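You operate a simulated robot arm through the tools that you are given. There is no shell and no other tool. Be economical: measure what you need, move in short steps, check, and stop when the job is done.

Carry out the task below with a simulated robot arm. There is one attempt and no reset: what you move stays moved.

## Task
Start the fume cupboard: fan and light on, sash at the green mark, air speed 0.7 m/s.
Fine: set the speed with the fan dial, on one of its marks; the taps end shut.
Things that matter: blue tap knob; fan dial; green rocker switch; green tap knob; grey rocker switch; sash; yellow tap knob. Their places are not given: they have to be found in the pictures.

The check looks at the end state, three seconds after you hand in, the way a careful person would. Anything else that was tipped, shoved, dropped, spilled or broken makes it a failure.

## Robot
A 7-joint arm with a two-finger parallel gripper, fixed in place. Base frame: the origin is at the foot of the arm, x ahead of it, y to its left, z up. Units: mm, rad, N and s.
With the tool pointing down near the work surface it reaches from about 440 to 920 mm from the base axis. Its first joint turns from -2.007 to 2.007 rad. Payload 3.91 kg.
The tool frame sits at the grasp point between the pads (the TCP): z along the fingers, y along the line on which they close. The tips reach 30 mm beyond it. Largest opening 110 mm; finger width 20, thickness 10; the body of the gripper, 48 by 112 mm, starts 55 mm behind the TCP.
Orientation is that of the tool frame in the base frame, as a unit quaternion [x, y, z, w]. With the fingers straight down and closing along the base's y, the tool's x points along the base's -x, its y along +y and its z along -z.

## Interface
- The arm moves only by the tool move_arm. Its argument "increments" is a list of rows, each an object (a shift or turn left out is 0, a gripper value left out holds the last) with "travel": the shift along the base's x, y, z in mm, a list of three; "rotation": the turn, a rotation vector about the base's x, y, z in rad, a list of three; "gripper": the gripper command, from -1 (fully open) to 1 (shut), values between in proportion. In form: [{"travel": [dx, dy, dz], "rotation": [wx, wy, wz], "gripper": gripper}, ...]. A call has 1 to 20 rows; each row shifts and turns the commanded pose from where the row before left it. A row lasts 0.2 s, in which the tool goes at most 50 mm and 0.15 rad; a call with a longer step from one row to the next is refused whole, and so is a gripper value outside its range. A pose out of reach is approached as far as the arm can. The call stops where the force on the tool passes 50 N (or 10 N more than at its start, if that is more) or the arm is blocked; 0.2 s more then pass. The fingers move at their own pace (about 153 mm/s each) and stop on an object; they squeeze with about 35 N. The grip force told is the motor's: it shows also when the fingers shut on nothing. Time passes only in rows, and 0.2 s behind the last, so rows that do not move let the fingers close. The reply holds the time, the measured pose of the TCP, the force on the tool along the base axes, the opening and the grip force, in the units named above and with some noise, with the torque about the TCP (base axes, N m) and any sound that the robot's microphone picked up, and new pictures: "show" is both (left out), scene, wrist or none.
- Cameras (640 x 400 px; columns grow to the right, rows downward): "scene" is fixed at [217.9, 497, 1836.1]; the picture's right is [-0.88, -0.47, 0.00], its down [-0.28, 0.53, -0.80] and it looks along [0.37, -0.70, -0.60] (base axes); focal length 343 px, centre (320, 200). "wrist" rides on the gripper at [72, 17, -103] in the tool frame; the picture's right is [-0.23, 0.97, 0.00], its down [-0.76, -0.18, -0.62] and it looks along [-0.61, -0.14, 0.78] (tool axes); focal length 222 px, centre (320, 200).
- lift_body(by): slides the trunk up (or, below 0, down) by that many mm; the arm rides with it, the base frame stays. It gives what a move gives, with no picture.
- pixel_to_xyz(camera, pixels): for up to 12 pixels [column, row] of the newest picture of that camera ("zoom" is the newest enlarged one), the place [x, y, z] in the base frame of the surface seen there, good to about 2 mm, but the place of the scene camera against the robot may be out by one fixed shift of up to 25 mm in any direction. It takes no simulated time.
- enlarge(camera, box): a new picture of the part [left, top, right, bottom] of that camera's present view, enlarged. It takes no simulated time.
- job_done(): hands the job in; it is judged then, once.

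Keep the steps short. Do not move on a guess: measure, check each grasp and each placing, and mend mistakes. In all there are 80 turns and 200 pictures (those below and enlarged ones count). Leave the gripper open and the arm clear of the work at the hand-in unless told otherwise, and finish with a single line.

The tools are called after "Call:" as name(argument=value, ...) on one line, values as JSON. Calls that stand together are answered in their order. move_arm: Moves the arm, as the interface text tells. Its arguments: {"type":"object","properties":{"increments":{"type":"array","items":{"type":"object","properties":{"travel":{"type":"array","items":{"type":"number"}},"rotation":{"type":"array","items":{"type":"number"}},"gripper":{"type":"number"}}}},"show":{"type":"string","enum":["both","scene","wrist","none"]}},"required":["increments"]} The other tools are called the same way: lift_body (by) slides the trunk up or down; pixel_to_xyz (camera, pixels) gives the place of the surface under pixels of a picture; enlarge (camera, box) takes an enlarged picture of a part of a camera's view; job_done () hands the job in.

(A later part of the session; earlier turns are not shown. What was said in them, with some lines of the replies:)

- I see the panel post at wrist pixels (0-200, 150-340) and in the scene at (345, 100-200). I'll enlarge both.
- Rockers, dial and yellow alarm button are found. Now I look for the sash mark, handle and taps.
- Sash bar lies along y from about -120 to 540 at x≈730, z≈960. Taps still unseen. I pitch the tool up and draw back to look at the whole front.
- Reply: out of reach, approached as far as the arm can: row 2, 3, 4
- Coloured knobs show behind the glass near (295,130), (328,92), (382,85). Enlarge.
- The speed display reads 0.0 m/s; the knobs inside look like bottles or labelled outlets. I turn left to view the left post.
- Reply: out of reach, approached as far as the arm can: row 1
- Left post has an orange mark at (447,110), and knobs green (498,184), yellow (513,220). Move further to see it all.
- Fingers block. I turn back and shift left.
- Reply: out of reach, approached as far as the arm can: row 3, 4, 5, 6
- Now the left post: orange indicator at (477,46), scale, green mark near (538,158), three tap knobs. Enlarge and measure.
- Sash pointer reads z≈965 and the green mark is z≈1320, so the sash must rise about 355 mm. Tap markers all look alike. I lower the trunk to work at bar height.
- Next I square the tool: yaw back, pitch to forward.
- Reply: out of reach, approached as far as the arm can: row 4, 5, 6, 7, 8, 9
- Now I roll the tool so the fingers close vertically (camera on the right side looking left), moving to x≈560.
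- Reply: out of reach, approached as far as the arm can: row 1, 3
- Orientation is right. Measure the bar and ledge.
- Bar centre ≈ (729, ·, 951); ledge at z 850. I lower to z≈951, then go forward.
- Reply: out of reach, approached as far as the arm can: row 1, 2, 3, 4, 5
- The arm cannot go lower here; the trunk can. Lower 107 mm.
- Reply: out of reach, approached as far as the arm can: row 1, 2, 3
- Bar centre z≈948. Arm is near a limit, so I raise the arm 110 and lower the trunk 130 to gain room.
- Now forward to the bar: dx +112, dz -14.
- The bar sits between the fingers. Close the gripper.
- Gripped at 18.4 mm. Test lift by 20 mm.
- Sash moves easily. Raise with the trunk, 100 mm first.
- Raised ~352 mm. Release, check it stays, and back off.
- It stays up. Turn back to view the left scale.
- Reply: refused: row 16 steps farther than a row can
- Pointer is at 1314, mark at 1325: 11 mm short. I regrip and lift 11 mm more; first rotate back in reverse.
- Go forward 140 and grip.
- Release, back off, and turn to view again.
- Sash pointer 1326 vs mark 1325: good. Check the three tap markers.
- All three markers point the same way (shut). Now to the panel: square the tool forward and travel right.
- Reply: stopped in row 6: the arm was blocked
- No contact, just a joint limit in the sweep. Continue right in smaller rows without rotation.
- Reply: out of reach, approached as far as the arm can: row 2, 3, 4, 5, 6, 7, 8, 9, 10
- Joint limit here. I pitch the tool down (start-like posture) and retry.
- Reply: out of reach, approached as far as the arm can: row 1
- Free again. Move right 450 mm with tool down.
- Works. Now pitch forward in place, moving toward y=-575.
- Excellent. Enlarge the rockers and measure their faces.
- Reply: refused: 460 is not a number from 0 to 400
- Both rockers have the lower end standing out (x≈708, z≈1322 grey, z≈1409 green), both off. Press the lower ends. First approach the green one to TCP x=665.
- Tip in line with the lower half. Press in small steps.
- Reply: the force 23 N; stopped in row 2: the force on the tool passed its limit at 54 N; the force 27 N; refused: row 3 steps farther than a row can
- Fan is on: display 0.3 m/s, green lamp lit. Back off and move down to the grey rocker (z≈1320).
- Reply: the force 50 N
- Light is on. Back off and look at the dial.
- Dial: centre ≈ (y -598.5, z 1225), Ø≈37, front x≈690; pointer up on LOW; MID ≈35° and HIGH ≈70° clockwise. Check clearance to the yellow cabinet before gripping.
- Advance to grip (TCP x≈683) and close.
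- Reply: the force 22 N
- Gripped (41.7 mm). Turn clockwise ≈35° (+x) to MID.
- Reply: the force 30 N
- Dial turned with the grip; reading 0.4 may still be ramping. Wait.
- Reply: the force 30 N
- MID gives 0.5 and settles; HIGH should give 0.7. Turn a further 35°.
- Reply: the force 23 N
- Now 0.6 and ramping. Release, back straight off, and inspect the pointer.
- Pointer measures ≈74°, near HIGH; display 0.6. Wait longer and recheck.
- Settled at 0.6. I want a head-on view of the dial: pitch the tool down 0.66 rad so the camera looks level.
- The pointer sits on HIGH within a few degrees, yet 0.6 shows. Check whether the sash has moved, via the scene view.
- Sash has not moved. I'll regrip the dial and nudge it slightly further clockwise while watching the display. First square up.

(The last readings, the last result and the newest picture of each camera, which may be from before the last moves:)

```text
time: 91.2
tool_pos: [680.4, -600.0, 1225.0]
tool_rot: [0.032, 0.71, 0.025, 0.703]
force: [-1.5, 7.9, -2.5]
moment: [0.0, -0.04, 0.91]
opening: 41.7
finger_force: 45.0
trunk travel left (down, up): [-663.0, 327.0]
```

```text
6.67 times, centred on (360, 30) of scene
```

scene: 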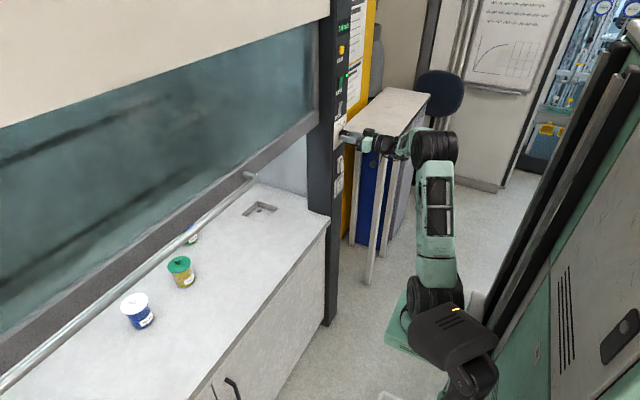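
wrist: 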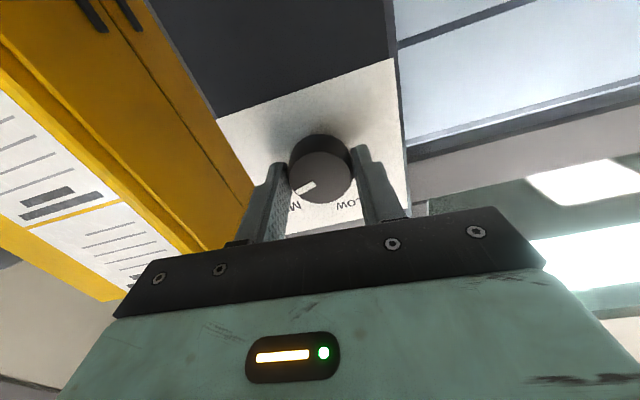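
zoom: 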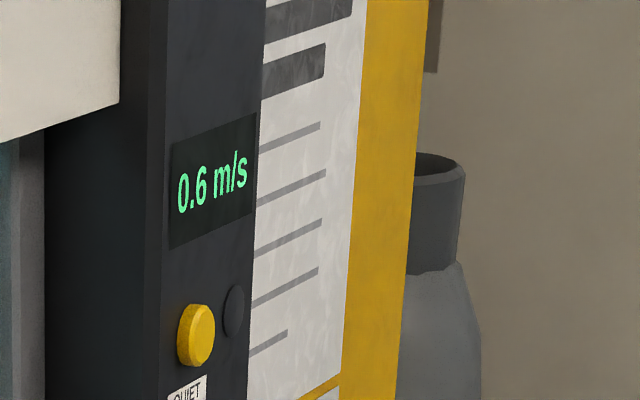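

Unchanged after +4.6°. Turn further by 0.3 rad to learn how it responds.

Call:
move_arm(increments=[{"rotation": [0.1, 0, 0]}, {"rotation": [0.1, 0, 0]}, {"rotation": [0.1, 0, 0]}, {}, {}, {}, {}, {}, {}, {}, {}, {}, {}, {}, {}], show="both")

Call:
enlarge(camera="scene", box=[320, 0, 400, 60])

```text
time: 94.4
tool_pos: [679.2, -600.2, 1225.5]
tool_rot: [0.135, 0.698, 0.131, 0.691]
force: [-1.8, 7.7, -1.6]
moment: [-0.38, -0.26, 0.81]
opening: 41.8
finger_force: 45.6
trunk travel left (down, up): [-663.0, 327.0]
```

scene: 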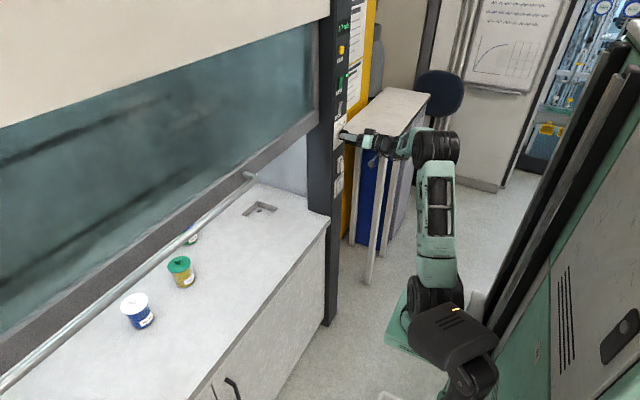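
wrist: 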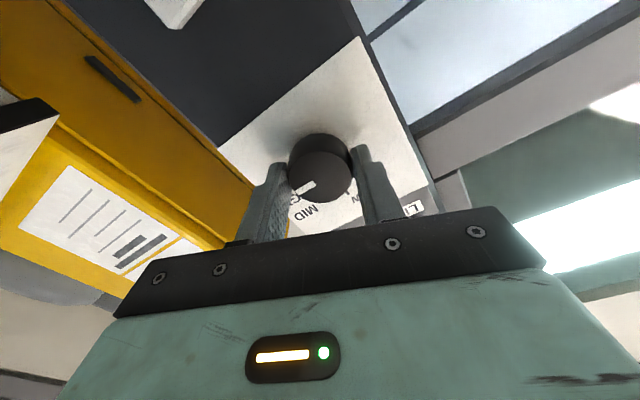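

```text
6.67 times, centred on (360, 30) of scene
```

zoom: 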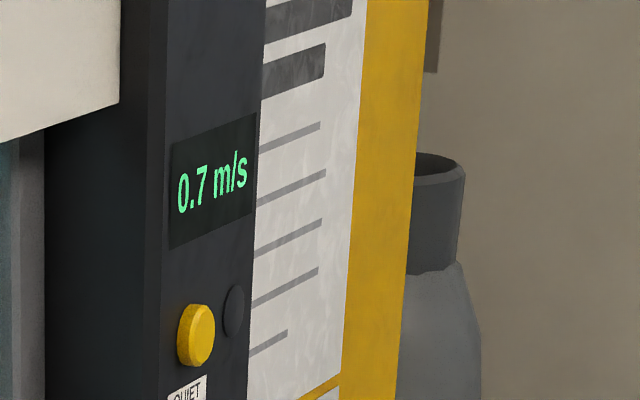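

Now 0.7 at roughly 20° beyond HIGH. There may be another mark hidden by the knob; I release and take a close head-on look.

Call:
move_arm(increments=[{"gripper": 0.05}, {}, {}, {"travel": [-20, 0, 0]}, {"travel": [-40, 0, 0]}, {"travel": [-20, 0, 0], "rotation": [-0.14, 0, 0]}, {"rotation": [-0.14, 0, 0]}, {"rotation": [-0.1, 0, 0]}, {"rotation": [0, 0.14, 0]}, {"rotation": [0, 0.14, 0]}, {"travel": [0, -10, 0], "rotation": [0, 0.14, 0]}, {"travel": [0, -10, 20], "rotation": [0, 0.14, 0]}, {"travel": [0, 0, 20], "rotation": [0, 0.14, 0]}, {}], show="both")

Call:
enlarge(camera="wrist", box=[260, 60, 420, 190])

Call:
enlarge(camera="scene", box=[320, 90, 370, 160])

```text
time: 97.4
tool_pos: [599.1, -620.3, 1264.6]
tool_rot: [0.003, 0.909, -0.005, 0.417]
force: [0.6, -0.6, -0.1]
moment: [0.01, 0.01, 0.0]
opening: 52.1
finger_force: 0.1
trunk travel left (down, up): [-663.0, 327.0]
```

scene: 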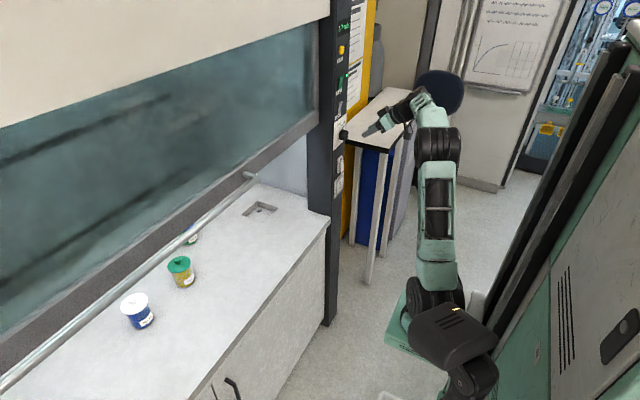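
wrist: 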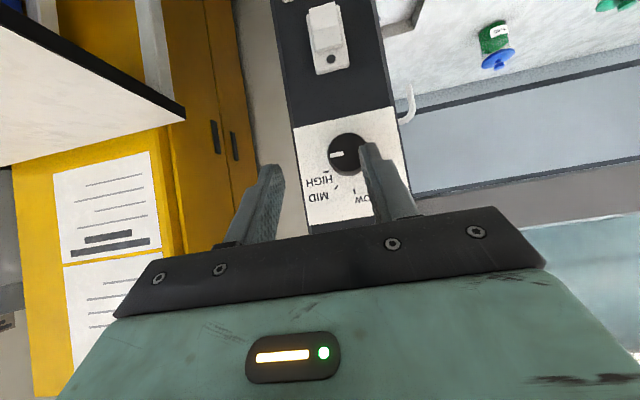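

```text
3.08 times, centred on (340, 125) of wrist
```

zoom: 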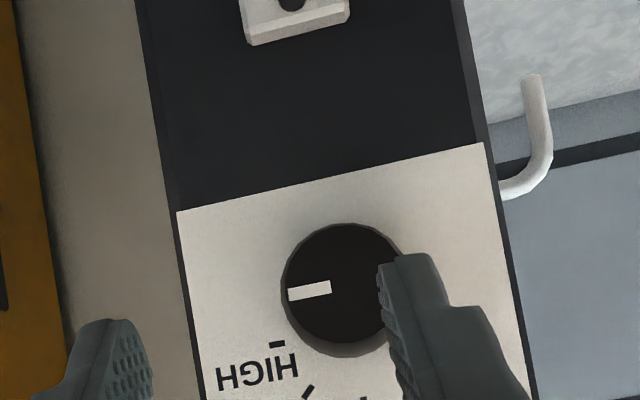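

```text
5.71 times, centred on (345, 125) of scene
```

zoom: 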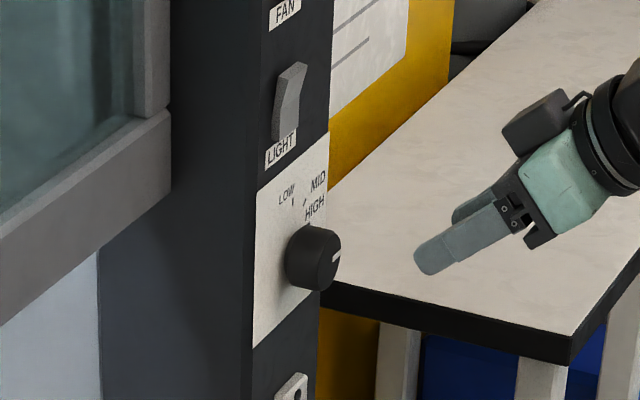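

The ticks' own directions are 0°, 45° and 90° (HIGH tick is horizontal), so HIGH really is 90° — matching 0.7. Measure the pointer precisely.

Call:
pixel_to_xyz(camera="wrist", pixels=[[331, 154], [334, 153.5], [337, 153.5], [341, 153]])

Call:
enlarge(camera="wrist", box=[315, 125, 375, 185])

```text
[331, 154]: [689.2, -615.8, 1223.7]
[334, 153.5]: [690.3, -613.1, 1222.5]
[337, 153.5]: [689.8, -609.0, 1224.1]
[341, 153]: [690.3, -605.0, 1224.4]
```

```text
6.67 times, centred on (345, 155) of wrist
```

zoom: 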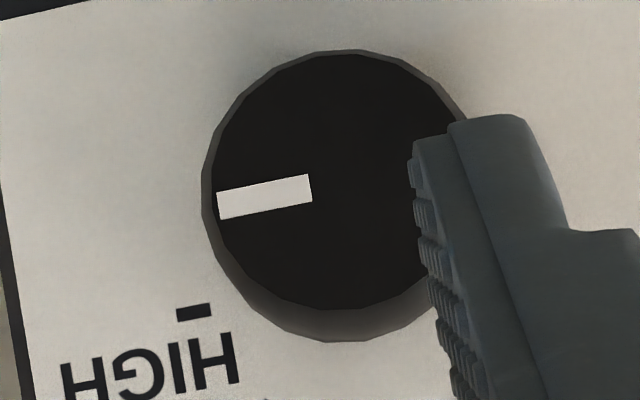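

Pointer is parallel to the HIGH tick within ~1–2°, reading 0.7. Withdraw the arm, open the gripper, and do a final check.

Call:
move_arm(increments=[{"travel": [-30, 10, 0]}, {"travel": [-30, 10, 0], "gripper": -1}, {"travel": [-30, 20, 0]}, {"travel": [-30, 20, 0]}, {}, {}, {}, {}, {}, {}], show="both")

Call:
enlarge(camera="scene", box=[310, 0, 400, 160])

Call:
enlarge(camera="scene", box=[320, 0, 400, 60])

Call:
pixel_to_xyz(camera="scene", pixels=[[200, 222], [150, 265], [300, 130]])

```text
time: 99.6
tool_pos: [478.2, -561.3, 1265.1]
tool_rot: [0.002, 0.908, -0.004, 0.418]
force: [0.0, -0.2, 0.7]
moment: [-0.02, -0.02, -0.03]
opening: 110.0
finger_force: 0.0
trunk travel left (down, up): [-663.0, 327.0]
```

scene: 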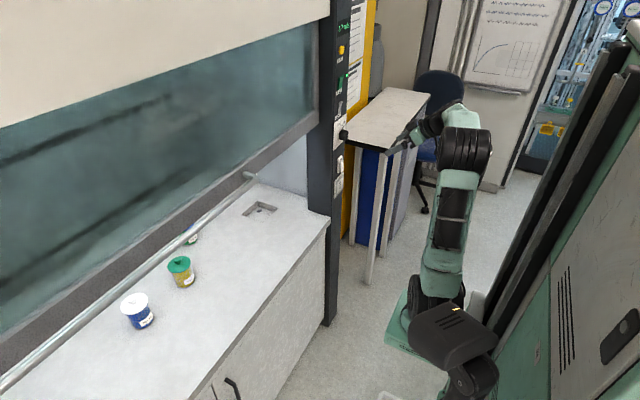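
wrist: 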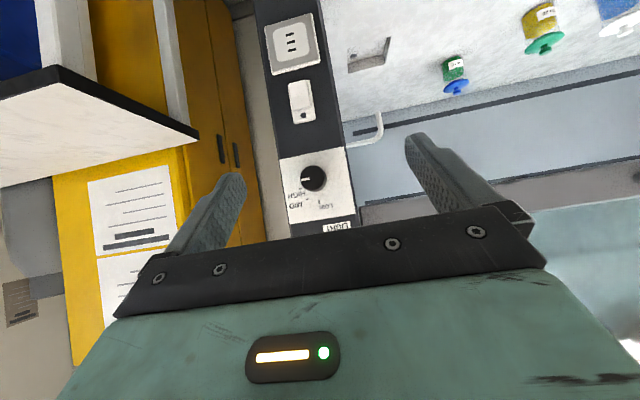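

```text
2.50 times, centred on (355, 80) of scene
```

zoom: 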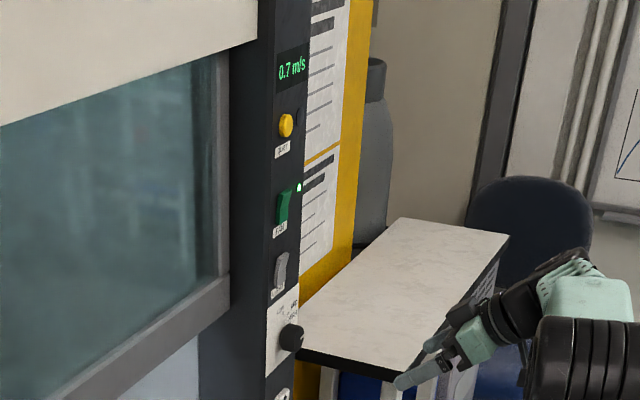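

```text
6.67 times, centred on (360, 30) of scene
```

zoom: 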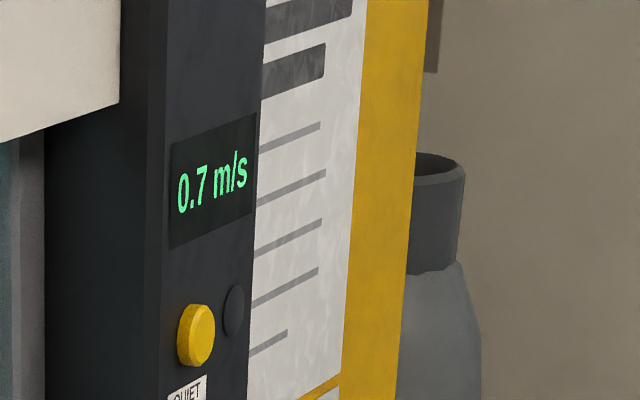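

```text
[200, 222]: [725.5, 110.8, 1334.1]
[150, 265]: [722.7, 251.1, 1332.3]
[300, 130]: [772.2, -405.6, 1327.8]
```

Display 0.7 m/s, fan and light on, alarm lamp off, sash unchanged at the green mark, taps untouched with matching markers, gripper open and clear. Handing in.

Call:
job_done()

```text
The job is handed in.
```

The fume cupboard is running: fan and light on, sash at the green mark, fan dial on HIGH reading 0.7 m/s, and the taps untouched, taken as shut because all three markers point the same way.
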